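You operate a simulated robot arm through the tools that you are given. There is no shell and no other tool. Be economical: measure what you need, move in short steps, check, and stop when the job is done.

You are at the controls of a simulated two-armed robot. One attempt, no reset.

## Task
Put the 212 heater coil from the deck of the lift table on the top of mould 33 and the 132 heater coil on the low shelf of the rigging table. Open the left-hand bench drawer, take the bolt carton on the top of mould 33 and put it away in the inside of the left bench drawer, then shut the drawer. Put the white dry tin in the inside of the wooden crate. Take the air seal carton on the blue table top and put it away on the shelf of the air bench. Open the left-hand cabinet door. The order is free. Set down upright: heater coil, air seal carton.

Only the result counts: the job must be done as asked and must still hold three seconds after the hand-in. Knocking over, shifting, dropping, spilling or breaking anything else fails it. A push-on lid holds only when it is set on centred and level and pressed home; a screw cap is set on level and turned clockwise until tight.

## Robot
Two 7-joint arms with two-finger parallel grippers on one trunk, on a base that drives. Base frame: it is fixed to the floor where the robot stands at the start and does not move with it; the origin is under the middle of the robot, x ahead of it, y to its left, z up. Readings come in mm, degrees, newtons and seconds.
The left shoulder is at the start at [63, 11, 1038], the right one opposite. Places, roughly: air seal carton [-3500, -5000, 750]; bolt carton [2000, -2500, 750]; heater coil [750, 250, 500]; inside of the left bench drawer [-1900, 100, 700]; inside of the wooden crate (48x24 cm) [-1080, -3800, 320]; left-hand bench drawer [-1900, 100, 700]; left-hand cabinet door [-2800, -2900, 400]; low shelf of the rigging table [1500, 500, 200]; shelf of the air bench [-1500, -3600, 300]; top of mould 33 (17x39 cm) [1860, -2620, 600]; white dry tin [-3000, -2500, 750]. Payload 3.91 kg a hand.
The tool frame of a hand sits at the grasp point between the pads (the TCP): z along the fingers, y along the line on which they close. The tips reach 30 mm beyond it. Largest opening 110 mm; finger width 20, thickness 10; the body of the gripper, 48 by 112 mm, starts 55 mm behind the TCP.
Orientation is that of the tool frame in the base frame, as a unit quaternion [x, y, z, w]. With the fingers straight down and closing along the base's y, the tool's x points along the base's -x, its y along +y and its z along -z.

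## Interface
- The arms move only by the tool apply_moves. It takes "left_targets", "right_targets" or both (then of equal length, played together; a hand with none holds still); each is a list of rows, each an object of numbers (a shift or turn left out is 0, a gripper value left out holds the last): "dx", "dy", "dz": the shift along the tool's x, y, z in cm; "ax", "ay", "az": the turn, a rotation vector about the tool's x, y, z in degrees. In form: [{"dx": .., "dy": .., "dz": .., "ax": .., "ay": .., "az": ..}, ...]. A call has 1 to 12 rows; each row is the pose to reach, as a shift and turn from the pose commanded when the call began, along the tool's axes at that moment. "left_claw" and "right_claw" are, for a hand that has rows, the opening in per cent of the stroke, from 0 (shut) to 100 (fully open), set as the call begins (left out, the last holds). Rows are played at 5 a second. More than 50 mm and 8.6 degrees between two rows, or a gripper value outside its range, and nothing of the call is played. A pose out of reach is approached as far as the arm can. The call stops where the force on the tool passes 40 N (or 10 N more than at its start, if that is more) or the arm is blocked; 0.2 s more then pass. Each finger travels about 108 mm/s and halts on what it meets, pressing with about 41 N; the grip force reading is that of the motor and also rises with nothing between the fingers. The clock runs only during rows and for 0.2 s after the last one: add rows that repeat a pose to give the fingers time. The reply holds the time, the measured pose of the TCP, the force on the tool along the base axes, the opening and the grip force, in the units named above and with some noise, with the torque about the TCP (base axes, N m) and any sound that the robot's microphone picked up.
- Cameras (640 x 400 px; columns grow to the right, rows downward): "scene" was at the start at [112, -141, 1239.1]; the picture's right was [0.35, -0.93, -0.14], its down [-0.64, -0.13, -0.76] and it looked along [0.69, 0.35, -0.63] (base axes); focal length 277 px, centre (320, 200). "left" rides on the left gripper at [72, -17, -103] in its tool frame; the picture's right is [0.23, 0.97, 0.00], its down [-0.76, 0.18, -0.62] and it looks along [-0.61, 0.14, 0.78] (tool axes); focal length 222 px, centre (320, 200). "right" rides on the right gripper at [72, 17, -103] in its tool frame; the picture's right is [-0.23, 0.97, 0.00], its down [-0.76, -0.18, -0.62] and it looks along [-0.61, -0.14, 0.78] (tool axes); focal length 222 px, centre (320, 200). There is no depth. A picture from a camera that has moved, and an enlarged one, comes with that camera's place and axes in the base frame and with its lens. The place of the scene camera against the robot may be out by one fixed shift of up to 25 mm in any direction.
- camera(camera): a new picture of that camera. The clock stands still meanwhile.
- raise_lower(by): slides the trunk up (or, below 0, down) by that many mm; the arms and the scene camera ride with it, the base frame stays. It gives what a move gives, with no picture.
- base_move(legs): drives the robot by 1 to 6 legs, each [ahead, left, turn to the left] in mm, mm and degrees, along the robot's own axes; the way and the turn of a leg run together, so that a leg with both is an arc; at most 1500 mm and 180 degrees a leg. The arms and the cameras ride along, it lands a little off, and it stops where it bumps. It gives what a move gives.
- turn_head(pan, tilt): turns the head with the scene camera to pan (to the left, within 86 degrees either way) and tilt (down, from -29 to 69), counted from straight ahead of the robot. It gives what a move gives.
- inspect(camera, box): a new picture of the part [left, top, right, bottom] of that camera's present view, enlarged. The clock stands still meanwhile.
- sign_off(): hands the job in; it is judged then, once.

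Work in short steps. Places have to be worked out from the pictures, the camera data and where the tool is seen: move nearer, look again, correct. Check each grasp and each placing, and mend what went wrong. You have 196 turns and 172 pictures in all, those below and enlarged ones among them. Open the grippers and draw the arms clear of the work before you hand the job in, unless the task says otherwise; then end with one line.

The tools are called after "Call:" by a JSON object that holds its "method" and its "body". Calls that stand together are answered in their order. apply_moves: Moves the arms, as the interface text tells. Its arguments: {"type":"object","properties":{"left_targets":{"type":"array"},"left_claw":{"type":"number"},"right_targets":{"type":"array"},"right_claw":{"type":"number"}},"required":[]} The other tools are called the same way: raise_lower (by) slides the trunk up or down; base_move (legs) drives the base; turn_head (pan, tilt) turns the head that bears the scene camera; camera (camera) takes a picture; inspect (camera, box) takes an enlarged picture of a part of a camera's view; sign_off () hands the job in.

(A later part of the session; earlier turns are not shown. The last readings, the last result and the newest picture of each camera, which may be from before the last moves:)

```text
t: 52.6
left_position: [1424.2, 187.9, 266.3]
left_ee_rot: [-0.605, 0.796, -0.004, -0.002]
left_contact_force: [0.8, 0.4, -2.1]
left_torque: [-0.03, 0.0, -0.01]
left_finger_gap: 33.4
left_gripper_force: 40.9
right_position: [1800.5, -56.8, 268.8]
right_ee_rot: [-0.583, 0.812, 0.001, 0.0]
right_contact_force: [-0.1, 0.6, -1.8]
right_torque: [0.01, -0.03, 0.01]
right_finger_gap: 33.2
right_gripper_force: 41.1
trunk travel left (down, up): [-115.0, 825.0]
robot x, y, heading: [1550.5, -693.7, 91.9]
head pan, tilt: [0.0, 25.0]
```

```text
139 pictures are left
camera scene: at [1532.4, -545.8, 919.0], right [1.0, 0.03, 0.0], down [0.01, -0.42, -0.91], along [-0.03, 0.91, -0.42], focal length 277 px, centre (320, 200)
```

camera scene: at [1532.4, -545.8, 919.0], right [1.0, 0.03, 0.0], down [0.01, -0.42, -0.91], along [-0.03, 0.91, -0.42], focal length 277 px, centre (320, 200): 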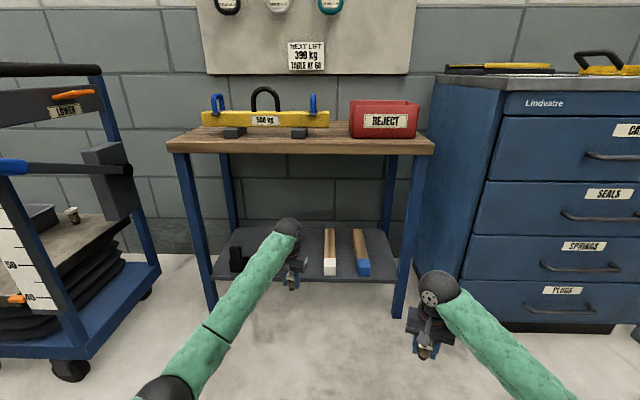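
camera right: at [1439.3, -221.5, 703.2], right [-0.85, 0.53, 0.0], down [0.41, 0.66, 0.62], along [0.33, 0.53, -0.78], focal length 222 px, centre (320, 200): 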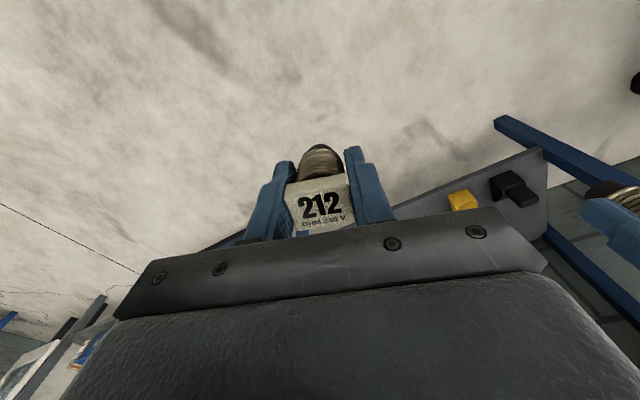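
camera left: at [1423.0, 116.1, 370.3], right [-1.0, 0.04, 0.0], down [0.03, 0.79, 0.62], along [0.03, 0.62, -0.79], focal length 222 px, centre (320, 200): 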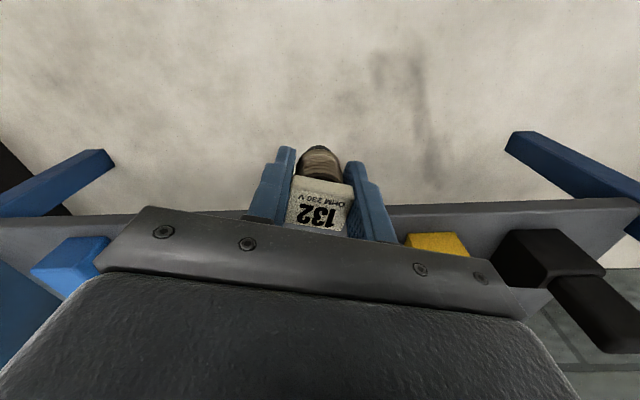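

Left hand is aligned with the gap; the coil bottom (~225) clears the shelf (~195). I drive ahead 165 mm so the coil goes in over the shelf.

Call:
{"method": "base_move", "body": {"legs": [[165, 0, 0]]}}

Call:
{"method": "camera", "body": {"camera": "left"}}

Call:
{"method": "inspect", "body": {"camera": "scene", "box": [160, 150, 440, 325]}}

```text
t: 54.1
left_position: [1420.6, 357.9, 265.7]
left_ee_rot: [-0.605, 0.796, -0.004, -0.003]
left_contact_force: [-0.5, -0.8, -0.7]
left_torque: [0.0, -0.02, -0.01]
left_finger_gap: 33.2
left_gripper_force: 41.7
right_position: [1796.2, 112.6, 269.6]
right_ee_rot: [-0.583, 0.812, 0.001, 0.002]
right_contact_force: [0.0, -0.1, -0.8]
right_torque: [0.03, 0.02, 0.01]
right_finger_gap: 33.1
right_gripper_force: 40.7
trunk travel left (down, up): [-115.0, 825.0]
robot x, y, heading: [1546.8, -526.5, 91.6]
head pan, tilt: [0.0, 25.0]
```

```text
138 pictures are left
camera left: at [1418.0, 285.0, 370.3], right [-1.0, 0.04, 0.0], down [0.03, 0.79, 0.62], along [0.03, 0.62, -0.79], focal length 222 px, centre (320, 200)
```

left: 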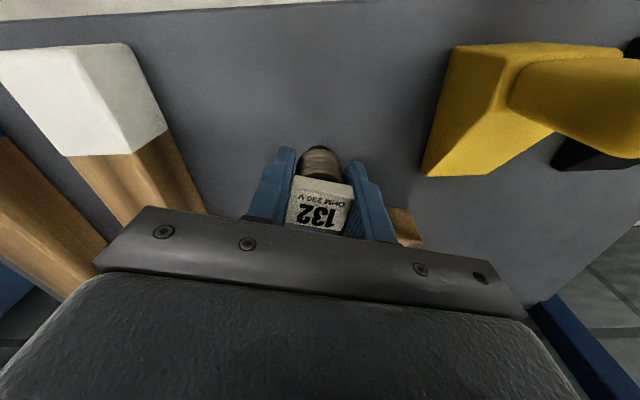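

```text
2.29 times, centred on (300, 238) of scene
camera zoom: at [1527.5, -376.8, 919.0], right [1.0, 0.03, 0.0], down [0.01, -0.42, -0.91], along [-0.03, 0.91, -0.42], focal length 634 px, centre (366, 114)
```

zoom: 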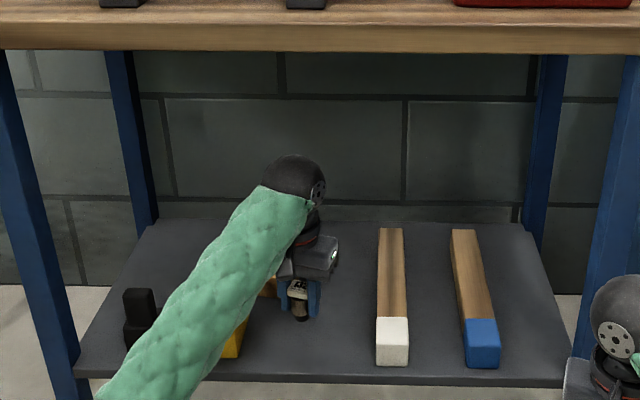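

Good: clear around the coil. I lower gently 2.6 cm and read the force.

Call:
{"method": "apply_moves", "body": {"left_targets": [{"dz": 1}, {"dz": 1.8}, {"dz": 2.3}, {"dz": 2.6}, {"dz": 2.6}]}}

Call:
{"method": "inspect", "body": {"camera": "scene", "box": [250, 230, 350, 300]}}

```text
t: 55.3
left_position: [1420.2, 356.3, 242.6]
left_ee_rot: [-0.604, 0.797, -0.003, -0.001]
left_contact_force: [0.6, -4.3, 27.3]
left_torque: [0.04, 0.03, -0.02]
left_finger_gap: 33.0
left_gripper_force: 41.0
right_position: [1797.0, 111.4, 271.3]
right_ee_rot: [-0.583, 0.812, 0.001, 0.001]
right_contact_force: [-0.4, 0.5, -1.7]
right_torque: [0.0, -0.04, 0.01]
right_finger_gap: 33.4
right_gripper_force: 41.2
trunk travel left (down, up): [-115.0, 825.0]
robot x, y, heading: [1544.6, -522.5, 91.8]
head pan, tilt: [0.0, 25.0]
```

```text
5.71 times, centred on (300, 265) of scene
camera zoom: at [1527.7, -378.5, 919.7], right [1.0, 0.03, 0.0], down [0.01, -0.42, -0.91], along [-0.03, 0.91, -0.42], focal length 1584 px, centre (434, -171)
```

zoom: 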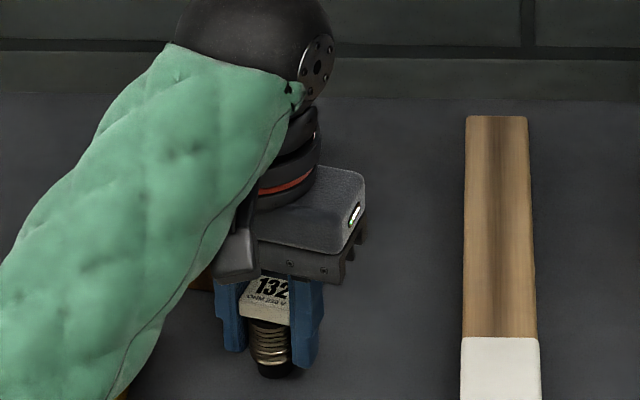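

Contact (27 N) at TCP z 242.6: the coil stands on the shelf. I ease off 2 mm and open partially, then rise.

Call:
{"method": "apply_moves", "body": {"left_targets": [{"dz": -0.15}, {"dz": -0.15}]}}

Call:
{"method": "apply_moves", "body": {"left_targets": [{"dz": 0}, {"dz": 0}, {"dz": 0}, {"dz": -2}, {"dz": -4}, {"dz": -6.5}, {"dz": -6.5}], "left_claw": 60}}

Call:
{"method": "camera", "body": {"camera": "left"}}

```text
t: 55.9
left_position: [1420.0, 357.4, 243.8]
left_ee_rot: [-0.605, 0.796, -0.003, -0.001]
left_contact_force: [2.2, -0.1, 27.7]
left_torque: [0.24, -0.09, -0.02]
left_finger_gap: 33.2
left_gripper_force: 41.4
right_position: [1797.1, 111.1, 269.8]
right_ee_rot: [-0.582, 0.813, 0.002, 0.0]
right_contact_force: [0.1, 0.1, -1.0]
right_torque: [0.0, 0.01, -0.02]
right_finger_gap: 33.1
right_gripper_force: 41.2
trunk travel left (down, up): [-115.0, 825.0]
robot x, y, heading: [1545.6, -528.7, 91.7]
head pan, tilt: [0.0, 25.0]
```

```text
t: 57.5
left_position: [1420.6, 357.4, 304.8]
left_ee_rot: [-0.605, 0.796, -0.004, -0.003]
left_contact_force: [-1.0, 0.8, 0.1]
left_torque: [-0.01, -0.01, -0.01]
left_finger_gap: 66.1
left_gripper_force: 0.0
right_position: [1796.8, 111.8, 269.7]
right_ee_rot: [-0.583, 0.813, 0.0, 0.001]
right_contact_force: [0.0, -0.5, -1.8]
right_torque: [0.02, 0.0, 0.01]
right_finger_gap: 33.5
right_gripper_force: 41.3
trunk travel left (down, up): [-115.0, 825.0]
robot x, y, heading: [1545.5, -524.0, 91.4]
head pan, tilt: [0.0, 25.0]
```

```text
135 pictures are left
camera left: at [1419.1, 285.2, 409.1], right [-1.0, 0.04, 0.0], down [0.03, 0.79, 0.62], along [0.03, 0.61, -0.79], focal length 222 px, centre (320, 200)
```

left: 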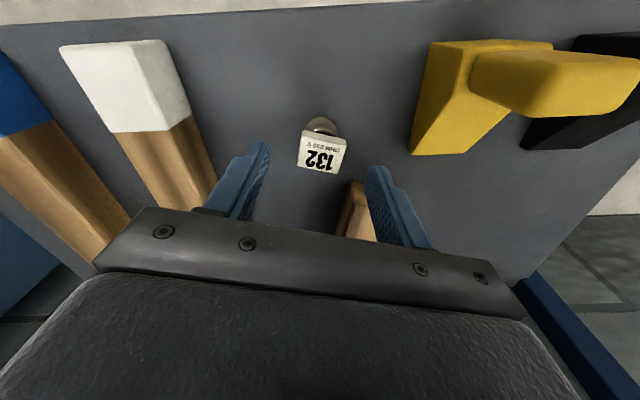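

132 stands upright on the shelf. I back straight out, raise the trunk, and turn to face the moulds.

Call:
{"method": "base_move", "body": {"legs": [[-600, 0, 0]]}}

Call:
{"method": "inspect", "body": {"camera": "scene", "box": [200, 150, 440, 300]}}

Call:
{"method": "raise_lower", "body": {"by": 400}}

Call:
{"method": "base_move", "body": {"legs": [[0, 0, -90], [0, 0, -90], [0, -150, 0]]}}

Call:
{"method": "camera", "body": {"camera": "scene"}}

```text
t: 61.0
left_position: [1440.5, -272.8, 305.7]
left_ee_rot: [-0.604, 0.797, -0.004, -0.003]
left_contact_force: [0.1, 0.6, 0.1]
left_torque: [0.01, 0.01, 0.04]
left_finger_gap: 66.0
left_gripper_force: 0.1
right_position: [1816.1, -518.2, 269.1]
right_ee_rot: [-0.582, 0.813, 0.0, 0.001]
right_contact_force: [0.3, -0.4, -1.8]
right_torque: [-0.03, -0.01, 0.01]
right_finger_gap: 33.2
right_gripper_force: 40.9
trunk travel left (down, up): [-115.0, 825.0]
robot x, y, heading: [1564.5, -1151.8, 91.6]
head pan, tilt: [0.0, 25.0]
```

```text
2.67 times, centred on (320, 225) of scene
camera zoom: at [1545.6, -1006.8, 919.0], right [1.0, 0.03, 0.0], down [0.01, -0.42, -0.91], along [-0.03, 0.91, -0.42], focal length 739 px, centre (320, 133)
```

zoom: 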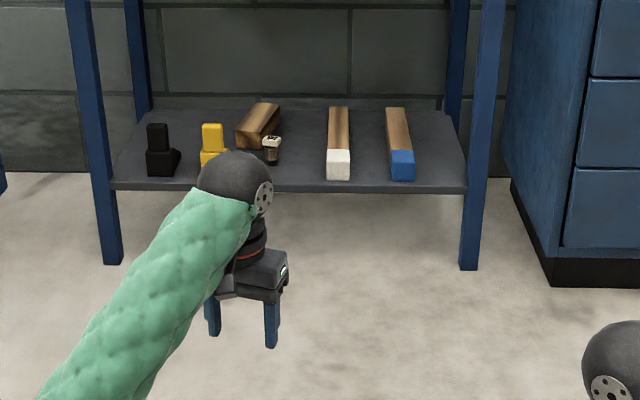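

```text
t: 64.8
left_position: [1441.8, -271.9, 704.4]
left_ee_rot: [-0.604, 0.797, -0.004, -0.002]
left_contact_force: [0.3, 0.8, 1.1]
left_torque: [-0.05, 0.02, -0.03]
left_finger_gap: 66.1
left_gripper_force: 0.0
right_position: [1815.7, -517.8, 669.8]
right_ee_rot: [-0.583, 0.813, 0.001, 0.001]
right_contact_force: [-0.3, -0.2, -0.8]
right_torque: [0.0, 0.03, 0.01]
right_finger_gap: 32.9
right_gripper_force: 40.9
trunk travel left (down, up): [-515.0, 425.0]
robot x, y, heading: [1562.4, -1155.2, 91.6]
head pan, tilt: [0.0, 25.0]
```

```text
t: 73.8
left_position: [1560.5, -2042.6, 706.2]
left_ee_rot: [0.789, 0.615, 0.003, -0.004]
left_contact_force: [0.3, 0.7, 0.7]
left_torque: [-0.02, 0.0, -0.04]
left_finger_gap: 66.0
left_gripper_force: 0.2
right_position: [1178.7, -1807.5, 668.8]
right_ee_rot: [0.804, 0.595, 0.0, 0.001]
right_contact_force: [-0.1, -1.1, -2.0]
right_torque: [0.01, -0.01, 0.01]
right_finger_gap: 33.5
right_gripper_force: 40.7
trunk travel left (down, up): [-515.0, 425.0]
robot x, y, heading: [1413.7, -1161.8, -86.3]
head pan, tilt: [0.0, 25.0]
```

```text
133 pictures are left
camera scene: at [1405.8, -1300.8, 1319.0], right [-1.0, -0.06, 0.0], down [-0.02, 0.42, -0.91], along [0.05, -0.9, -0.42], focal length 277 px, centre (320, 200)
```

scene: 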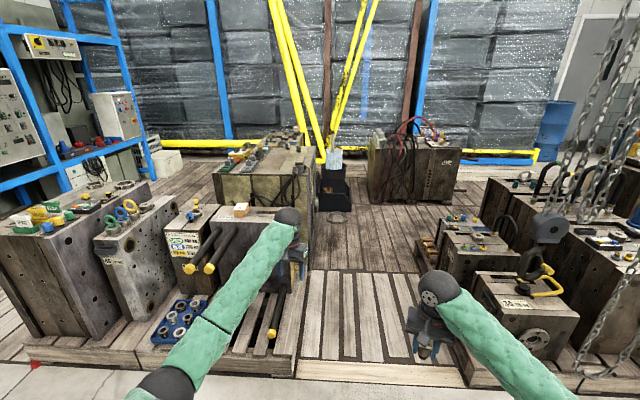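

132 stands fine. The mould at about px (250, 217) with a small carton is likely mould 33; I enlarge there.

Call:
{"method": "inspect", "body": {"camera": "scene", "box": [80, 150, 340, 320]}}

```text
2.35 times, centred on (210, 235) of scene
camera zoom: at [1405.8, -1300.8, 1319.0], right [-1.0, -0.06, 0.0], down [-0.02, 0.42, -0.91], along [0.05, -0.9, -0.42], focal length 652 px, centre (579, 118)
```

zoom: 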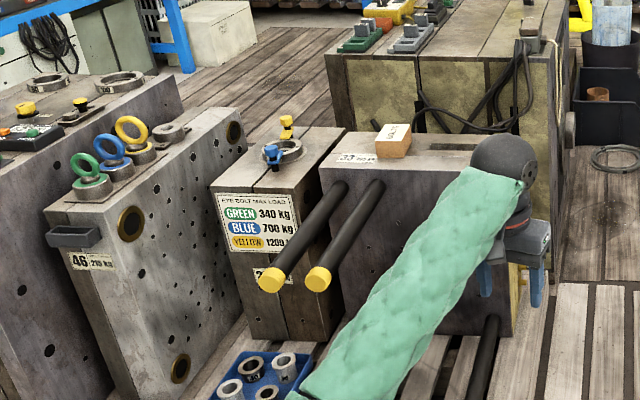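

Mould 33 is confirmed (label "33") with the carton on its left part. I raise the trunk and drive closer, in front of the pallet.

Call:
{"method": "raise_lower", "body": {"by": 150}}

Call:
{"method": "base_move", "body": {"legs": [[0, 0, -3.7], [0, 430, 0], [480, 0, 0]]}}

Call:
{"method": "turn_head", "body": {"pan": 0, "tilt": 45}}

Call:
{"method": "camera", "body": {"camera": "scene"}}

Call:
{"method": "camera", "body": {"camera": "left"}}

```text
t: 75.6
left_position: [1561.3, -2042.8, 854.6]
left_ee_rot: [0.788, 0.616, 0.003, -0.003]
left_contact_force: [-0.6, -0.6, 1.0]
left_torque: [0.02, 0.0, 0.01]
left_finger_gap: 65.8
left_gripper_force: 0.0
right_position: [1179.3, -1807.8, 818.5]
right_ee_rot: [0.804, 0.595, -0.001, 0.0]
right_contact_force: [0.9, 0.1, -1.5]
right_torque: [-0.01, -0.01, 0.03]
right_finger_gap: 33.4
right_gripper_force: 40.5
trunk travel left (down, up): [-665.0, 275.0]
robot x, y, heading: [1415.0, -1164.8, -86.5]
head pan, tilt: [0.0, 25.0]
```

```text
t: 81.2
left_position: [1930.7, -2550.6, 855.0]
left_ee_rot: [0.809, 0.588, 0.004, -0.005]
left_contact_force: [0.1, 0.1, 0.1]
left_torque: [0.01, 0.0, 0.01]
left_finger_gap: 65.9
left_gripper_force: 0.0
right_position: [1567.2, -2288.5, 818.3]
right_ee_rot: [0.824, 0.566, 0.0, 0.0]
right_contact_force: [-0.4, -0.5, -1.4]
right_torque: [0.02, -0.04, 0.01]
right_finger_gap: 33.0
right_gripper_force: 40.6
trunk travel left (down, up): [-665.0, 275.0]
robot x, y, heading: [1845.5, -1661.3, -90.9]
head pan, tilt: [0.0, 25.0]
```

```text
t: 82.0
left_position: [1933.1, -2549.0, 854.8]
left_ee_rot: [0.809, 0.587, 0.002, -0.003]
left_contact_force: [0.5, -0.7, -0.1]
left_torque: [-0.01, 0.01, -0.01]
left_finger_gap: 65.8
left_gripper_force: 0.0
right_position: [1566.8, -2288.5, 819.2]
right_ee_rot: [0.824, 0.566, -0.001, 0.0]
right_contact_force: [0.0, 0.1, -1.4]
right_torque: [0.01, 0.01, -0.01]
right_finger_gap: 33.2
right_gripper_force: 40.4
trunk travel left (down, up): [-665.0, 275.0]
robot x, y, heading: [1843.8, -1659.3, -90.9]
head pan, tilt: [0.0, 45.0]
```

```text
131 pictures are left
camera scene: at [1829.6, -1789.4, 1438.5], right [-1.0, 0.01, 0.0], down [0.01, 0.71, -0.71], along [-0.01, -0.71, -0.71], focal length 277 px, centre (320, 200)
```

scene: 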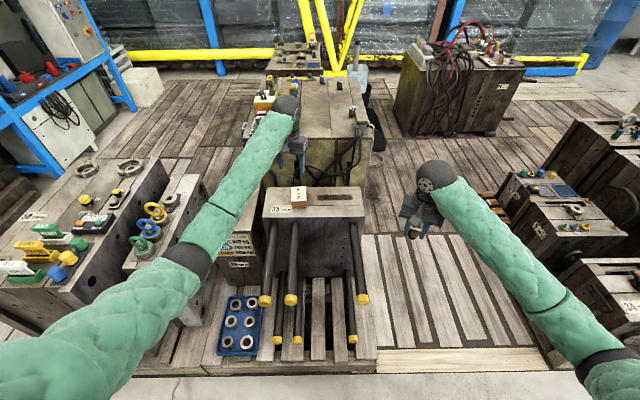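

```text
130 pictures are left
camera left: at [1938.5, -2475.4, 958.9], right [1.0, -0.08, 0.0], down [-0.07, -0.79, 0.62], along [-0.05, -0.61, -0.79], focal length 222 px, centre (320, 200)
```

left: 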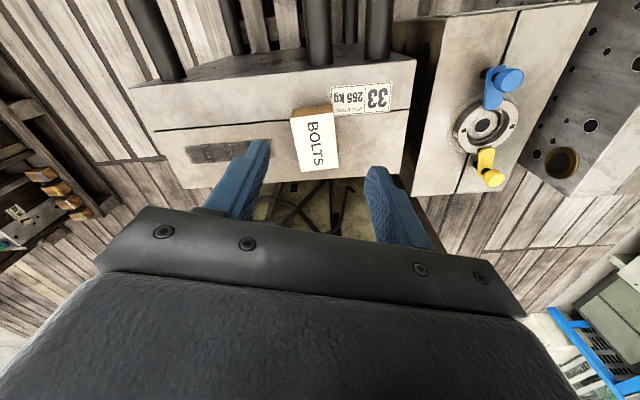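

Mould 33's top and the BOLTS carton are in clear view; carton top ≈ (1922, -2603, ~660), about 48×82 mm, long side nearly along y. I rotate the left hand 25° and come down over it.

Call:
{"method": "apply_moves", "body": {"left_targets": [{"dx": -1.3, "dy": 0.15, "dz": 1.8, "az": -6.3}, {"dx": -2.7, "dy": 0.3, "dz": 3.7, "az": -12.6}, {"dx": -4.1, "dy": 0.45, "dz": 5.6, "az": -19}, {"dx": -5.5, "dy": 0.6, "dz": 7.5, "az": -25.3}, {"dx": -5.5, "dy": 0.6, "dz": 7.5, "az": -25.3}], "left_claw": 100}}

Call:
{"method": "camera", "body": {"camera": "left"}}

Call:
{"method": "camera", "body": {"camera": "right"}}

```text
t: 83.2
left_position: [1919.7, -2600.6, 779.0]
left_ee_rot: [0.66, 0.751, 0.003, -0.003]
left_contact_force: [-1.0, 0.8, -0.2]
left_torque: [0.0, 0.0, 0.0]
left_finger_gap: 110.2
left_gripper_force: 0.1
right_position: [1566.9, -2287.7, 820.0]
right_ee_rot: [0.824, 0.566, -0.001, 0.0]
right_contact_force: [-0.2, -0.7, -0.2]
right_torque: [0.03, 0.01, -0.03]
right_finger_gap: 33.2
right_gripper_force: 40.7
trunk travel left (down, up): [-665.0, 275.0]
robot x, y, heading: [1846.6, -1666.2, -90.8]
head pan, tilt: [0.0, 45.0]
```

```text
129 pictures are left
camera left: at [1895.2, -2531.4, 882.6], right [0.94, 0.35, 0.0], down [0.27, -0.74, 0.62], along [0.22, -0.58, -0.79], focal length 222 px, centre (320, 200)
```

left: 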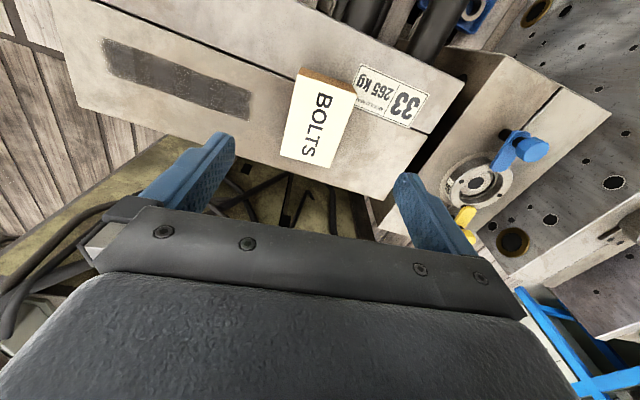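

```text
128 pictures are left
camera right: at [1608.1, -2227.9, 922.4], right [0.83, -0.56, 0.0], down [-0.44, -0.65, 0.62], along [-0.35, -0.52, -0.78], focal length 222 px, centre (320, 200)
```

right: 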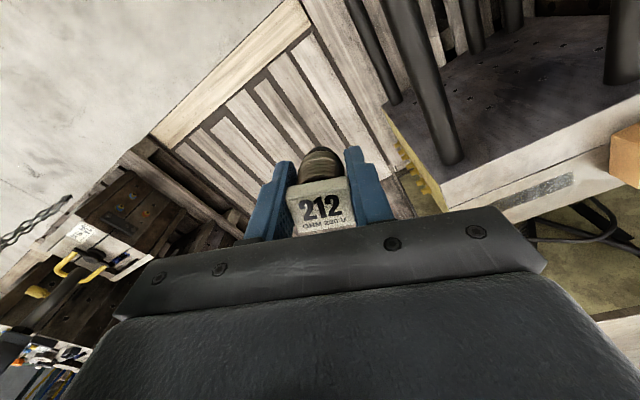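

Mould 33's top is z≈600, x 1658–2071, y -2520…-2690; carton centre ≈ (1927, -2610). I lower around it to TCP z≈642.

Call:
{"method": "apply_moves", "body": {"left_targets": [{"dx": -0.5, "dy": 0.3, "dz": 4}, {"dx": -0.9, "dy": 0.5, "dz": 8}, {"dx": -0.9, "dy": 0.5, "dz": 11}, {"dx": -0.9, "dy": 0.5, "dz": 13}, {"dx": -0.9, "dy": 0.5, "dz": 13.7}, {"dx": -0.9, "dy": 0.5, "dz": 13.7}]}}

Call:
{"method": "camera", "body": {"camera": "left"}}

```text
t: 84.6
left_position: [1926.7, -2608.8, 642.0]
left_ee_rot: [0.661, 0.751, 0.003, -0.005]
left_contact_force: [-0.3, 0.7, 0.3]
left_torque: [-0.03, 0.0, 0.04]
left_finger_gap: 109.8
left_gripper_force: 0.1
right_position: [1567.4, -2288.9, 818.9]
right_ee_rot: [0.824, 0.566, 0.0, 0.001]
right_contact_force: [0.2, 0.1, -0.7]
right_torque: [-0.02, 0.03, -0.02]
right_finger_gap: 33.4
right_gripper_force: 41.2
trunk travel left (down, up): [-665.0, 275.0]
robot x, y, heading: [1842.3, -1662.6, -90.8]
head pan, tilt: [0.0, 45.0]
```

```text
127 pictures are left
camera left: at [1900.9, -2539.6, 745.9], right [0.94, 0.35, 0.0], down [0.27, -0.74, 0.62], along [0.22, -0.58, -0.79], focal length 222 px, centre (320, 200)
```

left: 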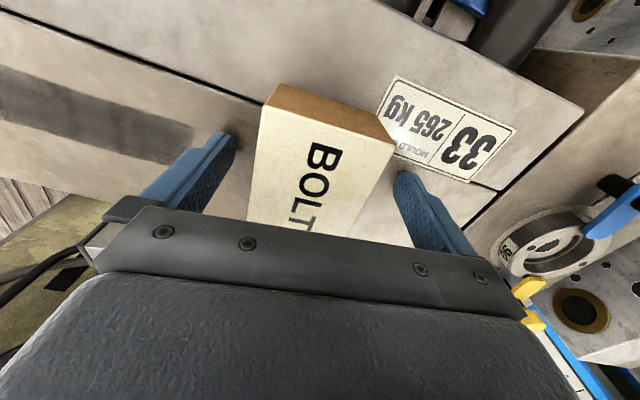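

Carton is between the fingers; I close the left gripper and check the gap.

Call:
{"method": "apply_moves", "body": {"left_targets": [{"dz": 0}, {"dz": 0}, {"dz": 0}, {"dz": 0}], "left_claw": 0}}

Call:
{"method": "apply_moves", "body": {"left_targets": [{"dz": -3}, {"dz": -6}, {"dz": -9}, {"dz": -9}]}}

Call:
{"method": "camera", "body": {"camera": "left"}}

Call:
{"method": "inspect", "body": {"camera": "scene", "box": [220, 90, 380, 220]}}

```text
t: 85.6
left_position: [1925.6, -2609.4, 642.7]
left_ee_rot: [0.661, 0.751, 0.002, -0.003]
left_contact_force: [-0.2, 0.1, 0.2]
left_torque: [-0.08, 0.06, -0.02]
left_finger_gap: 60.4
left_gripper_force: 40.6
right_position: [1566.6, -2289.4, 820.5]
right_ee_rot: [0.824, 0.567, -0.001, 0.0]
right_contact_force: [-0.6, 0.1, -1.4]
right_torque: [-0.03, -0.01, 0.03]
right_finger_gap: 33.2
right_gripper_force: 41.0
trunk travel left (down, up): [-665.0, 275.0]
robot x, y, heading: [1844.8, -1662.6, -90.9]
head pan, tilt: [0.0, 45.0]
```

```text
t: 86.6
left_position: [1927.8, -2610.9, 732.6]
left_ee_rot: [0.661, 0.751, 0.003, -0.004]
left_contact_force: [0.6, 0.0, -1.5]
left_torque: [-0.04, 0.0, 0.01]
left_finger_gap: 60.4
left_gripper_force: 40.6
right_position: [1565.8, -2291.0, 819.3]
right_ee_rot: [0.824, 0.567, 0.0, 0.0]
right_contact_force: [0.2, 1.0, -2.4]
right_torque: [-0.01, -0.02, -0.02]
right_finger_gap: 32.9
right_gripper_force: 41.0
trunk travel left (down, up): [-665.0, 275.0]
robot x, y, heading: [1845.9, -1662.9, -90.7]
head pan, tilt: [0.0, 45.0]
```

```text
126 pictures are left
camera left: at [1902.4, -2541.6, 836.4], right [0.94, 0.35, 0.0], down [0.27, -0.74, 0.62], along [0.22, -0.58, -0.79], focal length 222 px, centre (320, 200)
```

left: 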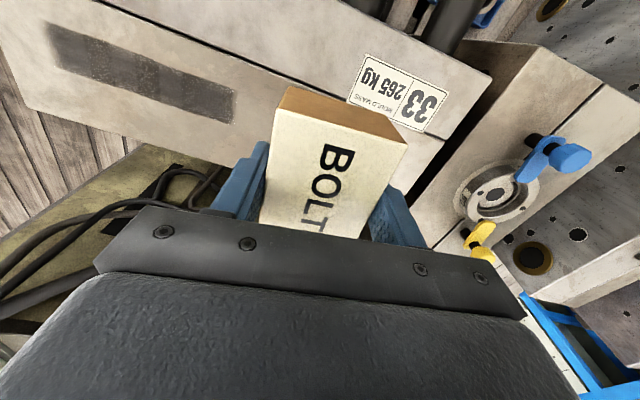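

```text
3.08 times, centred on (300, 155) of scene
camera zoom: at [1829.7, -1790.1, 1438.4], right [-1.0, 0.01, 0.0], down [0.01, 0.71, -0.71], along [-0.01, -0.71, -0.71], focal length 853 px, centre (382, 338)
```

zoom: 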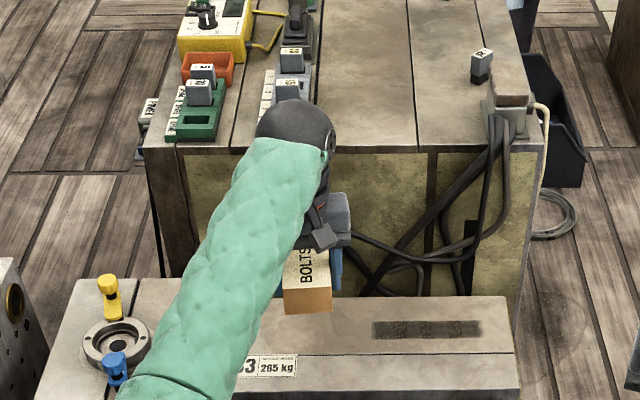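

Carton is securely held (60 mm). I retract the left hand up and back, then drive 120 mm closer so the right hand can place coil 212.

Call:
{"method": "apply_moves", "body": {"left_targets": [{"dx": 2, "dz": -4}, {"dx": 6, "dy": 1, "dz": -7}, {"dx": 10, "dy": 2, "dz": -9}, {"dx": 14, "dy": 4, "dz": -9}, {"dx": 17, "dy": 6, "dz": -9}, {"dx": 17, "dy": 6, "dz": -9}]}}

Call:
{"method": "base_move", "body": {"legs": [[120, 0, 0]]}}

Call:
{"method": "apply_moves", "body": {"right_targets": [{"dx": 0, "dy": 4.5}, {"dx": 0, "dy": 9}, {"dx": 0, "dy": 13.5}, {"dx": -1.2, "dy": 18}, {"dx": -3, "dy": 22}, {"dx": -5.2, "dy": 27}, {"dx": -5.2, "dy": 27}]}}

Call:
{"method": "camera", "body": {"camera": "right"}}

Call:
{"method": "camera", "body": {"camera": "scene"}}

```text
refused: row 2 steps farther than a row can; nothing moved
```

```text
t: 87.9
left_position: [1925.3, -2734.4, 731.7]
left_ee_rot: [0.66, 0.751, 0.005, -0.005]
left_contact_force: [0.4, 0.0, -3.0]
left_torque: [0.02, 0.0, 0.01]
left_finger_gap: 60.6
left_gripper_force: 41.1
right_position: [1563.7, -2412.5, 819.5]
right_ee_rot: [0.825, 0.565, 0.001, 0.0]
right_contact_force: [0.0, -0.5, -0.7]
right_torque: [0.04, 0.03, 0.02]
right_finger_gap: 33.2
right_gripper_force: 41.2
trunk travel left (down, up): [-665.0, 275.0]
robot x, y, heading: [1841.5, -1784.4, -91.0]
head pan, tilt: [0.0, 45.0]
```

```text
refused: row 6 steps farther than a row can; nothing moved
```

```text
124 pictures are left
camera right: at [1605.8, -2351.4, 921.3], right [0.83, -0.56, 0.0], down [-0.44, -0.65, 0.62], along [-0.35, -0.51, -0.78], focal length 222 px, centre (320, 200)
```

right: 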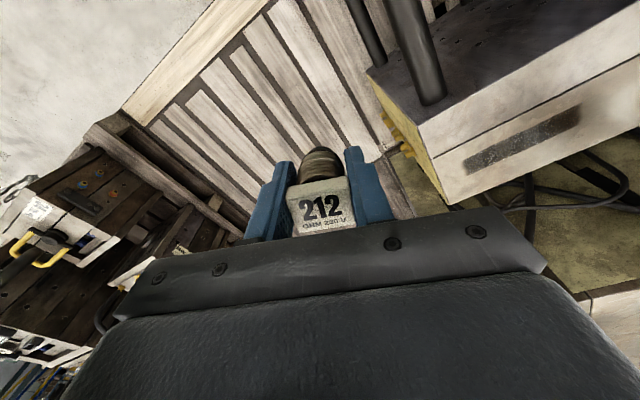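

```text
123 pictures are left
camera scene: at [1827.9, -1913.7, 1438.3], right [-1.0, 0.01, 0.0], down [0.01, 0.71, -0.71], along [-0.01, -0.71, -0.71], focal length 277 px, centre (320, 200)
```

scene: 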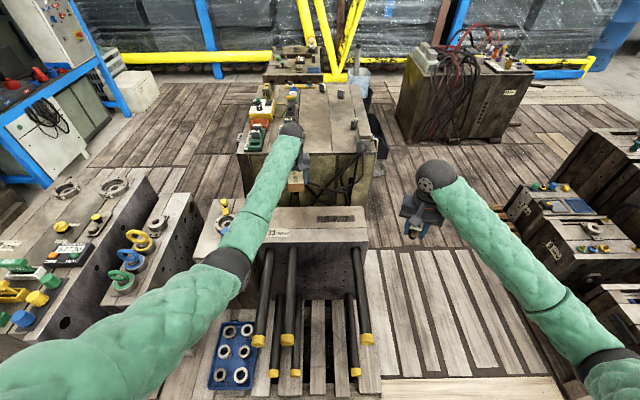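

A step was too long so the left arm hadn't retracted, but nothing was touched. I retract the left hand now with shorter steps and shift the right hand over the mould.

Call:
{"method": "apply_moves", "body": {"left_targets": [{"dx": 1, "dz": -3}, {"dx": 4, "dz": -6}, {"dx": 7, "dz": -9}, {"dx": 11, "dz": -9}, {"dx": 15, "dy": 1, "dz": -9}, {"dx": 19, "dy": 2, "dz": -9}, {"dx": 23, "dy": 3, "dz": -9}, {"dx": 27, "dy": 5, "dz": -9}, {"dx": 27, "dy": 5, "dz": -9}], "right_targets": [{"dx": 0, "dy": 0}, {"dx": 0, "dy": 2}, {"dx": 0, "dy": 5}, {"dx": 0, "dy": 9}, {"dx": -0.6, "dy": 13}, {"dx": -1.6, "dy": 17}, {"dx": -2.8, "dy": 21}, {"dx": -4, "dy": 25}, {"dx": -5, "dy": 27.3}]}}

Call:
{"method": "camera", "body": {"camera": "right"}}

Call:
{"method": "camera", "body": {"camera": "scene"}}

```text
t: 89.9
left_position: [1939.1, -2458.6, 824.8]
left_ee_rot: [0.661, 0.751, 0.003, -0.004]
left_contact_force: [0.7, -0.9, -2.5]
left_torque: [0.01, -0.02, 0.05]
left_finger_gap: 60.1
left_gripper_force: 41.1
right_position: [1799.4, -2554.9, 819.4]
right_ee_rot: [0.825, 0.565, 0.0, 0.0]
right_contact_force: [-0.3, 0.0, -0.6]
right_torque: [-0.02, -0.01, -0.02]
right_finger_gap: 33.2
right_gripper_force: 41.6
trunk travel left (down, up): [-665.0, 275.0]
robot x, y, heading: [1840.9, -1787.1, -90.7]
head pan, tilt: [0.0, 45.0]
```

```text
122 pictures are left
camera right: at [1841.2, -2494.0, 921.7], right [0.83, -0.56, 0.0], down [-0.44, -0.65, 0.62], along [-0.35, -0.52, -0.78], focal length 222 px, centre (320, 200)
```

right: 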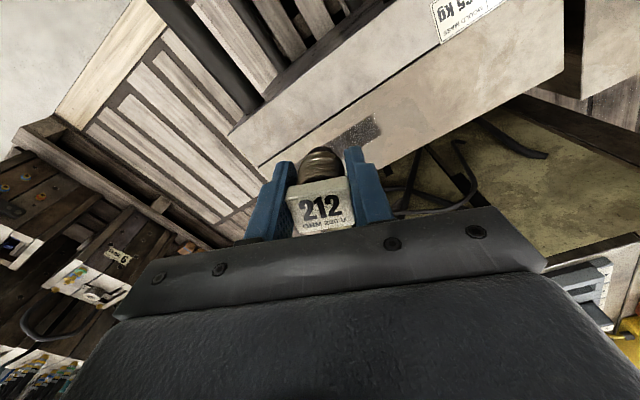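

```text
121 pictures are left
camera scene: at [1827.5, -1912.8, 1438.3], right [-1.0, 0.01, 0.0], down [0.01, 0.71, -0.71], along [-0.01, -0.71, -0.71], focal length 277 px, centre (320, 200)
```

scene: 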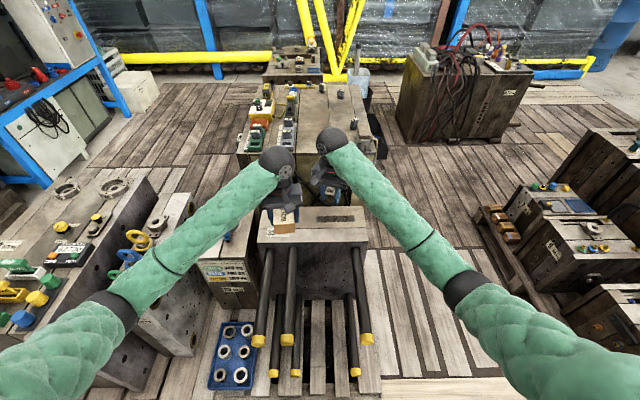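

Geometry agrees: the coil is above (1799, -2555) on the mould's front half. I lower 16.3 cm, then feel for contact.

Call:
{"method": "apply_moves", "body": {"right_targets": [{"dz": 4}, {"dz": 8}, {"dz": 12}, {"dz": 14.5}, {"dz": 16.3}, {"dz": 16.3}]}}

Call:
{"method": "apply_moves", "body": {"right_targets": [{"dz": 0.5}, {"dz": 0.9}, {"dz": 1.2}, {"dz": 1.4}, {"dz": 1.4}]}}

Call:
{"method": "camera", "body": {"camera": "right"}}

Call:
{"method": "inspect", "body": {"camera": "scene", "box": [250, 130, 390, 250]}}

```text
t: 91.3
left_position: [1940.0, -2459.4, 826.2]
left_ee_rot: [0.661, 0.75, 0.004, -0.004]
left_contact_force: [-0.5, 0.7, -1.6]
left_torque: [0.0, 0.02, 0.02]
left_finger_gap: 60.3
left_gripper_force: 40.8
right_position: [1801.0, -2554.2, 654.6]
right_ee_rot: [0.825, 0.566, -0.001, 0.0]
right_contact_force: [-0.7, 0.5, -1.7]
right_torque: [0.0, 0.0, -0.01]
right_finger_gap: 33.4
right_gripper_force: 41.0
trunk travel left (down, up): [-665.0, 275.0]
robot x, y, heading: [1843.1, -1788.3, -90.8]
head pan, tilt: [0.0, 45.0]
```

```text
t: 92.4
left_position: [1938.9, -2458.5, 825.7]
left_ee_rot: [0.661, 0.751, 0.002, -0.003]
left_contact_force: [0.9, 0.6, -3.3]
left_torque: [0.06, 0.02, -0.01]
left_finger_gap: 60.0
left_gripper_force: 40.9
right_position: [1801.5, -2555.9, 647.9]
right_ee_rot: [0.824, 0.567, -0.001, 0.003]
right_contact_force: [0.0, 5.1, 22.6]
right_torque: [0.25, 0.06, 0.02]
right_finger_gap: 33.3
right_gripper_force: 41.1
trunk travel left (down, up): [-665.0, 275.0]
robot x, y, heading: [1844.0, -1786.1, -90.8]
head pan, tilt: [0.0, 45.0]
stopped in row 5 (right hand): the force on the tool passed its limit at 42 N (the readings are from after the stop); the commanded pose is now the measured one
```

```text
120 pictures are left
camera right: at [1843.0, -2495.6, 750.3], right [0.83, -0.56, 0.01], down [-0.44, -0.64, 0.63], along [-0.35, -0.52, -0.78], focal length 222 px, centre (320, 200)
```

right: 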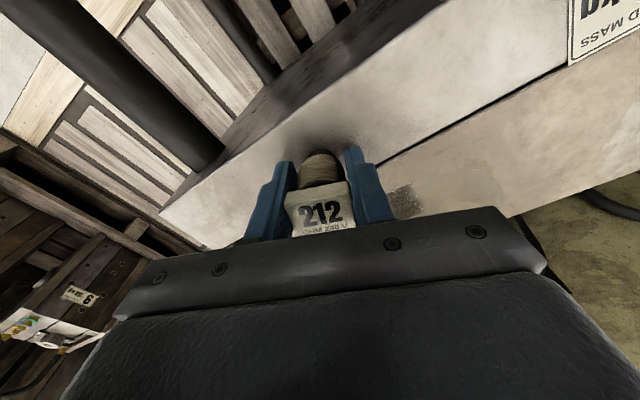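

```text
3.33 times, centred on (320, 190) of scene
camera zoom: at [1828.2, -1910.3, 1438.3], right [-1.0, 0.01, 0.0], down [0.01, 0.71, -0.71], along [-0.01, -0.71, -0.71], focal length 924 px, centre (320, 233)
```

zoom: 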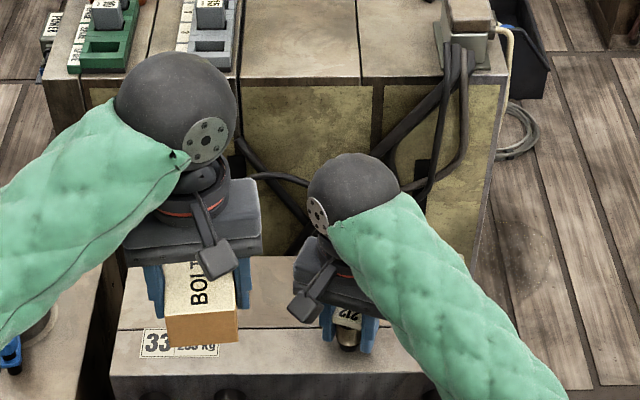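

Contact at z≈648 with the coil standing on the front half of the top. I ease up 2 mm, open part-way and rise.

Call:
{"method": "apply_moves", "body": {"right_targets": [{"dz": -0.2}, {"dz": -0.2}]}}

Call:
{"method": "apply_moves", "body": {"right_targets": [{"dz": 0}, {"dz": 0}, {"dz": 0}, {"dz": -2}, {"dz": -5}, {"dz": -9}, {"dz": -12}, {"dz": -12}], "right_claw": 60}}

Call:
{"method": "camera", "body": {"camera": "right"}}

```text
t: 93.0
left_position: [1940.4, -2458.5, 826.5]
left_ee_rot: [0.66, 0.751, 0.003, -0.003]
left_contact_force: [-0.9, -0.2, -1.8]
left_torque: [-0.01, -0.01, 0.03]
left_finger_gap: 60.0
left_gripper_force: 41.0
right_position: [1800.9, -2556.3, 649.2]
right_ee_rot: [0.825, 0.566, -0.002, 0.003]
right_contact_force: [-0.1, -4.8, 14.3]
right_torque: [-0.09, 0.0, 0.02]
right_finger_gap: 33.4
right_gripper_force: 41.0
trunk travel left (down, up): [-665.0, 275.0]
robot x, y, heading: [1843.6, -1781.3, -90.6]
head pan, tilt: [0.0, 45.0]
```

```text
t: 94.8
left_position: [1941.2, -2459.1, 824.9]
left_ee_rot: [0.661, 0.751, 0.003, -0.004]
left_contact_force: [-0.4, 0.5, -3.5]
left_torque: [0.0, 0.02, 0.0]
left_finger_gap: 59.8
left_gripper_force: 40.6
right_position: [1801.2, -2557.7, 765.9]
right_ee_rot: [0.824, 0.566, -0.001, 0.002]
right_contact_force: [-0.2, -1.3, 0.2]
right_torque: [0.0, 0.01, -0.01]
right_finger_gap: 66.0
right_gripper_force: 0.0
trunk travel left (down, up): [-665.0, 275.0]
robot x, y, heading: [1846.6, -1785.0, -90.6]
head pan, tilt: [0.0, 45.0]
```

```text
118 pictures are left
camera right: at [1843.3, -2496.8, 869.0], right [0.83, -0.56, 0.0], down [-0.44, -0.64, 0.63], along [-0.35, -0.52, -0.78], focal length 222 px, centre (320, 200)
```

right: 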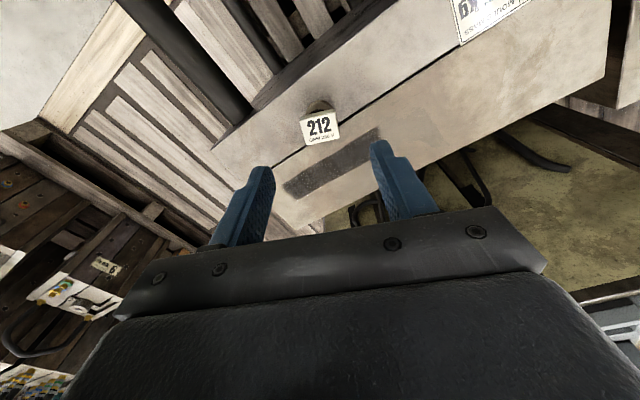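

212 stands on mould 33. I back off and turn to face -x to head for the bench.

Call:
{"method": "base_move", "body": {"legs": [[-600, 0, 0], [0, 0, -89.5], [1500, 0, 0]]}}

Call:
{"method": "turn_head", "body": {"pan": 0, "tilt": 20}}

Call:
{"method": "camera", "body": {"camera": "scene"}}

```text
t: 108.9
left_position: [-276.9, -1192.5, 826.0]
left_ee_rot: [0.999, 0.043, 0.005, 0.0]
left_contact_force: [-0.3, 0.4, -2.3]
left_torque: [0.01, 0.0, 0.0]
left_finger_gap: 59.7
left_gripper_force: 40.8
right_position: [-369.6, -1049.8, 766.2]
right_ee_rot: [0.979, -0.204, -0.002, 0.001]
right_contact_force: [0.5, 0.6, 0.4]
right_torque: [-0.03, -0.01, -0.01]
right_finger_gap: 66.2
right_gripper_force: 0.0
trunk travel left (down, up): [-665.0, 275.0]
robot x, y, heading: [401.1, -1126.7, 176.9]
head pan, tilt: [0.0, 45.0]
```

```text
t: 109.8
left_position: [-274.8, -1190.8, 825.2]
left_ee_rot: [0.999, 0.043, 0.005, 0.0]
left_contact_force: [0.3, -0.3, -2.2]
left_torque: [0.0, 0.0, 0.03]
left_finger_gap: 59.7
left_gripper_force: 41.1
right_position: [-370.0, -1048.7, 766.6]
right_ee_rot: [0.979, -0.203, -0.001, 0.0]
right_contact_force: [1.2, 1.0, 0.3]
right_torque: [-0.02, 0.02, -0.01]
right_finger_gap: 66.0
right_gripper_force: 0.0
trunk travel left (down, up): [-665.0, 275.0]
robot x, y, heading: [404.4, -1124.3, 176.9]
head pan, tilt: [0.0, 20.0]
```

```text
117 pictures are left
camera scene: at [243.6, -1109.7, 1477.0], right [0.05, 1.0, 0.0], down [0.34, -0.02, -0.94], along [-0.94, 0.05, -0.34], focal length 277 px, centre (320, 200)
```

scene: 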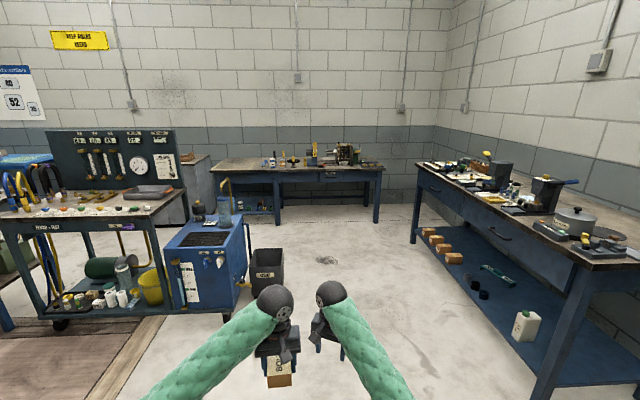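

The bench with two drawers stands on the right along the wall (front y≈90); the left-hand drawer is the far one at x≈-2000. I drive there and face it.

Call:
{"method": "base_move", "body": {"legs": [[1500, 0, 0], [850, 0, 0], [0, 0, -87]]}}

Call:
{"method": "camera", "body": {"camera": "scene"}}

```text
t: 125.2
left_position: [-2060.0, -353.7, 825.2]
left_ee_rot: [0.751, -0.66, 0.004, 0.004]
left_contact_force: [-0.2, -0.2, -2.4]
left_torque: [-0.04, -0.03, 0.0]
left_finger_gap: 59.6
left_gripper_force: 40.8
right_position: [-1921.8, -254.6, 767.0]
right_ee_rot: [-0.567, 0.824, 0.003, 0.001]
right_contact_force: [0.0, 0.4, -0.2]
right_torque: [-0.01, -0.01, 0.0]
right_finger_gap: 65.6
right_gripper_force: 0.0
trunk travel left (down, up): [-665.0, 275.0]
robot x, y, heading: [-1964.4, -1027.0, 89.4]
head pan, tilt: [0.0, 20.0]
```

```text
116 pictures are left
camera scene: at [-1973.6, -877.2, 1477.1], right [1.0, -0.01, 0.0], down [0.0, -0.34, -0.94], along [0.01, 0.94, -0.34], focal length 277 px, centre (320, 200)
```

scene: 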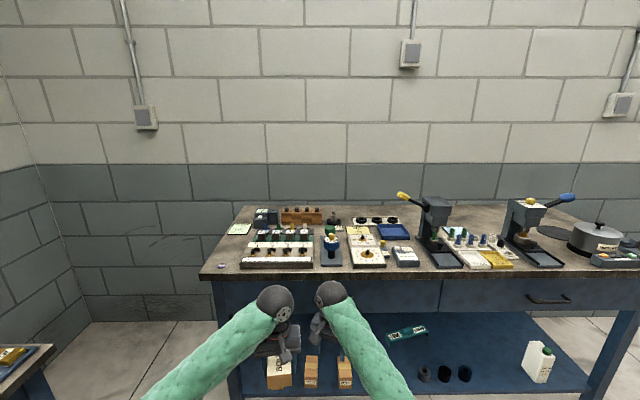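

The bench top is at z≈800 and the left drawer's handle about (-1919, 85, 680), hidden by the arms. I lower the trunk 250 mm while lifting and moving the left hand (carton) aside.

Call:
{"method": "raise_lower", "body": {"by": -250}}

Call:
{"method": "apply_moves", "body": {"left_targets": [{"dx": 0.4, "dy": 3.3, "dz": -2.8}, {"dx": 0.8, "dy": 6.7, "dz": -5.6}, {"dx": 1.2, "dy": 10, "dz": -8.5}, {"dx": 1.6, "dy": 13.3, "dz": -11.3}, {"dx": 2, "dy": 16.7, "dz": -14}, {"dx": 2.4, "dy": 20, "dz": -17}, {"dx": 2.4, "dy": 20, "dz": -17}], "right_targets": [{"dx": 0, "dy": -4}, {"dx": 0, "dy": -8}, {"dx": 0, "dy": -12}, {"dx": 0, "dy": -16}, {"dx": 1, "dy": -20}, {"dx": 2, "dy": -24}, {"dx": 2, "dy": -24}]}}

Call:
{"method": "camera", "body": {"camera": "scene"}}

```text
t: 127.7
left_position: [-2059.7, -354.1, 575.6]
left_ee_rot: [0.751, -0.66, 0.004, 0.003]
left_contact_force: [-0.4, -0.4, -2.7]
left_torque: [-0.02, -0.02, -0.02]
left_finger_gap: 59.7
left_gripper_force: 41.0
right_position: [-1920.9, -254.3, 516.6]
right_ee_rot: [-0.566, 0.824, 0.002, 0.001]
right_contact_force: [-0.6, 0.3, 0.1]
right_torque: [0.01, -0.03, -0.02]
right_finger_gap: 65.7
right_gripper_force: 0.0
trunk travel left (down, up): [-415.0, 525.0]
robot x, y, heading: [-1961.9, -1027.5, 89.2]
head pan, tilt: [0.0, 20.0]
```

```text
t: 129.3
left_position: [-2254.7, -402.2, 746.8]
left_ee_rot: [0.751, -0.66, 0.005, 0.003]
left_contact_force: [-0.4, 0.3, -2.7]
left_torque: [0.0, 0.0, 0.0]
left_finger_gap: 59.7
left_gripper_force: 40.6
right_position: [-1704.7, -361.1, 517.7]
right_ee_rot: [-0.567, 0.824, 0.002, 0.001]
right_contact_force: [1.5, 0.7, 0.1]
right_torque: [-0.03, 0.01, -0.01]
right_finger_gap: 66.0
right_gripper_force: 0.1
trunk travel left (down, up): [-415.0, 525.0]
robot x, y, heading: [-1961.7, -1025.0, 89.1]
head pan, tilt: [0.0, 20.0]
```

```text
115 pictures are left
camera scene: at [-1974.0, -877.4, 1227.0], right [1.0, -0.01, 0.0], down [0.0, -0.34, -0.94], along [0.01, 0.94, -0.34], focal length 277 px, centre (320, 200)
```

scene: 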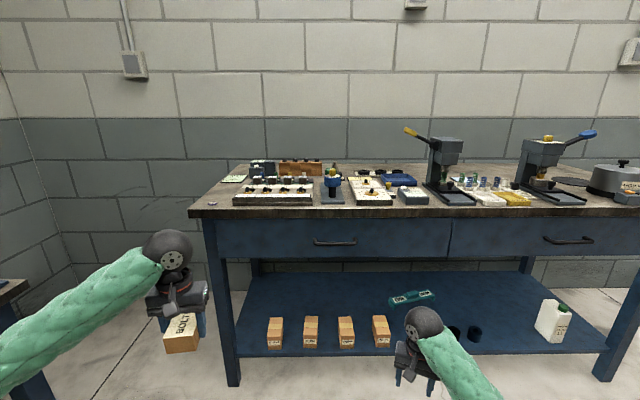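

The left drawer's handle (horizontal bar ~135 mm) is in view at about x -1917. I'll point the right hand forward with the fingers closing vertically: first a yaw of 69° while lifting, then pitch 90°.

Call:
{"method": "apply_moves", "body": {"right_targets": [{"dz": -2, "az": 7}, {"dz": -4, "az": 14}, {"dz": -6, "az": 21}, {"dz": -8, "az": 28}, {"dz": -10, "az": 35}, {"dz": -12, "az": 42}, {"dz": -14, "az": 49}, {"dz": -16, "az": 56}, {"dz": -18, "az": 63}, {"dz": -18, "az": 69}, {"dz": -18, "az": 69}], "right_claw": 100}}

Call:
{"method": "apply_moves", "body": {"right_targets": [{"ax": -8}, {"ax": -16}, {"ax": -24}, {"ax": -32}, {"ax": -40}, {"ax": -48}, {"ax": -56}, {"ax": -64}, {"ax": -72}, {"ax": -80}, {"ax": -88}, {"ax": -90}]}}

Call:
{"method": "camera", "body": {"camera": "right"}}

Call:
{"method": "camera", "body": {"camera": "scene"}}

```text
t: 131.7
left_position: [-2253.7, -401.1, 747.3]
left_ee_rot: [0.752, -0.66, 0.004, 0.003]
left_contact_force: [0.3, 1.1, -2.7]
left_torque: [0.0, 0.0, 0.01]
left_finger_gap: 59.5
left_gripper_force: 41.4
right_position: [-1704.5, -360.2, 695.5]
right_ee_rot: [0.0, 1.0, 0.003, 0.0]
right_contact_force: [-0.4, -0.6, -0.2]
right_torque: [-0.02, 0.01, 0.01]
right_finger_gap: 110.0
right_gripper_force: 0.1
trunk travel left (down, up): [-415.0, 525.0]
robot x, y, heading: [-1962.9, -1030.7, 89.0]
head pan, tilt: [0.0, 20.0]
```

```text
t: 134.3
left_position: [-2254.4, -401.1, 747.8]
left_ee_rot: [0.751, -0.66, 0.004, 0.003]
left_contact_force: [-0.5, 0.6, -2.6]
left_torque: [0.01, 0.0, 0.0]
left_finger_gap: 59.8
left_gripper_force: 40.9
right_position: [-1703.6, -360.3, 696.1]
right_ee_rot: [0.0, 0.705, 0.709, 0.0]
right_contact_force: [0.3, 0.6, -0.9]
right_torque: [0.01, 0.01, -0.01]
right_finger_gap: 110.1
right_gripper_force: 0.0
trunk travel left (down, up): [-415.0, 525.0]
robot x, y, heading: [-1960.1, -1026.8, 89.3]
head pan, tilt: [0.0, 20.0]
```

```text
114 pictures are left
camera right: at [-1776.6, -463.3, 711.4], right [0.23, -0.01, 0.97], down [0.76, -0.62, -0.18], along [0.61, 0.78, -0.14], focal length 222 px, centre (320, 200)
```

right: 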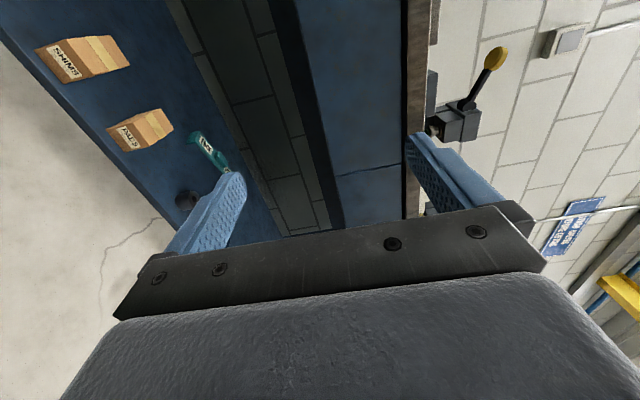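

```text
113 pictures are left
camera scene: at [-1973.9, -877.6, 1227.2], right [1.0, -0.01, 0.0], down [0.0, -0.34, -0.94], along [0.01, 0.94, -0.34], focal length 277 px, centre (320, 200)
```

scene: 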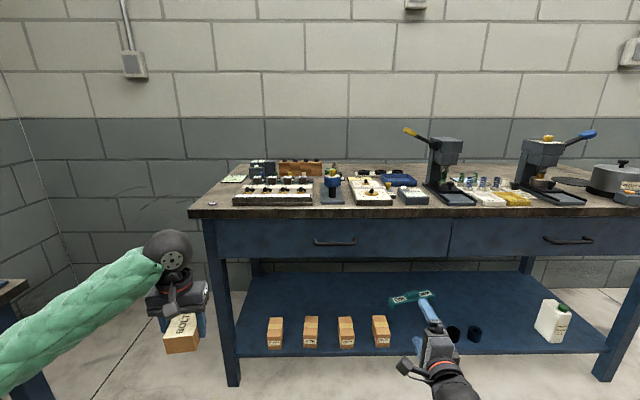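

Hand points forward as wanted. I bring it in front of the handle, ~20 cm short of it, and look.

Call:
{"method": "apply_moves", "body": {"right_targets": [{"dx": 4, "dy": 0.8, "dz": 2}, {"dx": 8, "dy": 1.6, "dz": 4}, {"dx": 12, "dy": 2.4, "dz": 6}, {"dx": 16, "dy": 3.2, "dz": 8}, {"dx": 19, "dy": 3.9, "dz": 11}, {"dx": 21.3, "dy": 3.9, "dz": 15}, {"dx": 21.3, "dy": 3.9, "dz": 15}]}}

Call:
{"method": "camera", "body": {"camera": "right"}}

Call:
{"method": "camera", "body": {"camera": "scene"}}

```text
t: 135.4
left_position: [-2253.5, -401.0, 747.1]
left_ee_rot: [0.751, -0.661, 0.004, 0.003]
left_contact_force: [0.9, -0.7, -2.5]
left_torque: [0.01, 0.0, 0.0]
left_finger_gap: 59.9
left_gripper_force: 40.9
right_position: [-1802.2, -278.8, 689.7]
right_ee_rot: [-0.075, 0.708, 0.697, 0.08]
right_contact_force: [0.1, 0.5, -0.3]
right_torque: [0.0, 0.01, 0.01]
right_finger_gap: 110.0
right_gripper_force: 0.1
trunk travel left (down, up): [-415.0, 525.0]
robot x, y, heading: [-1961.3, -1027.6, 89.2]
head pan, tilt: [0.0, 20.0]
stopped in row 5 (right hand): the arm was blocked; the commanded pose is now the measured one
```

```text
112 pictures are left
camera right: at [-1877.1, -382.5, 691.1], right [0.01, 0.02, 1.0], down [0.78, -0.63, 0.0], along [0.63, 0.78, -0.02], focal length 222 px, centre (320, 200)
```

right: 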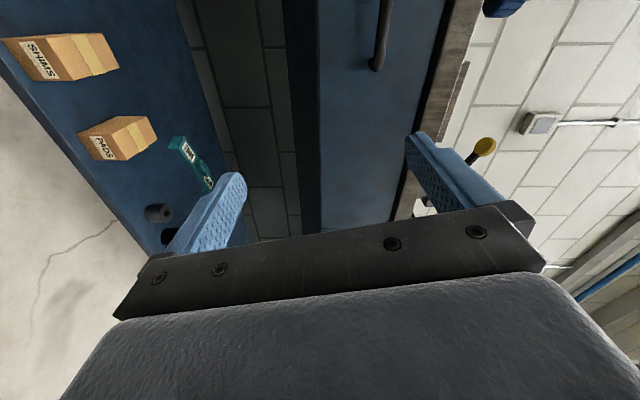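

```text
111 pictures are left
camera scene: at [-1974.1, -877.6, 1227.1], right [1.0, -0.01, 0.0], down [0.0, -0.34, -0.94], along [0.01, 0.94, -0.34], focal length 277 px, centre (320, 200)
```

scene: 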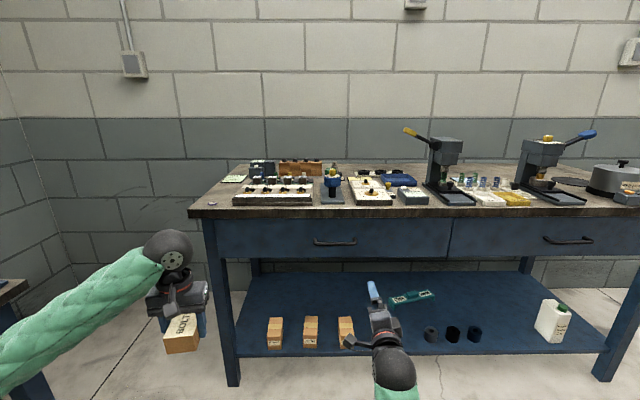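

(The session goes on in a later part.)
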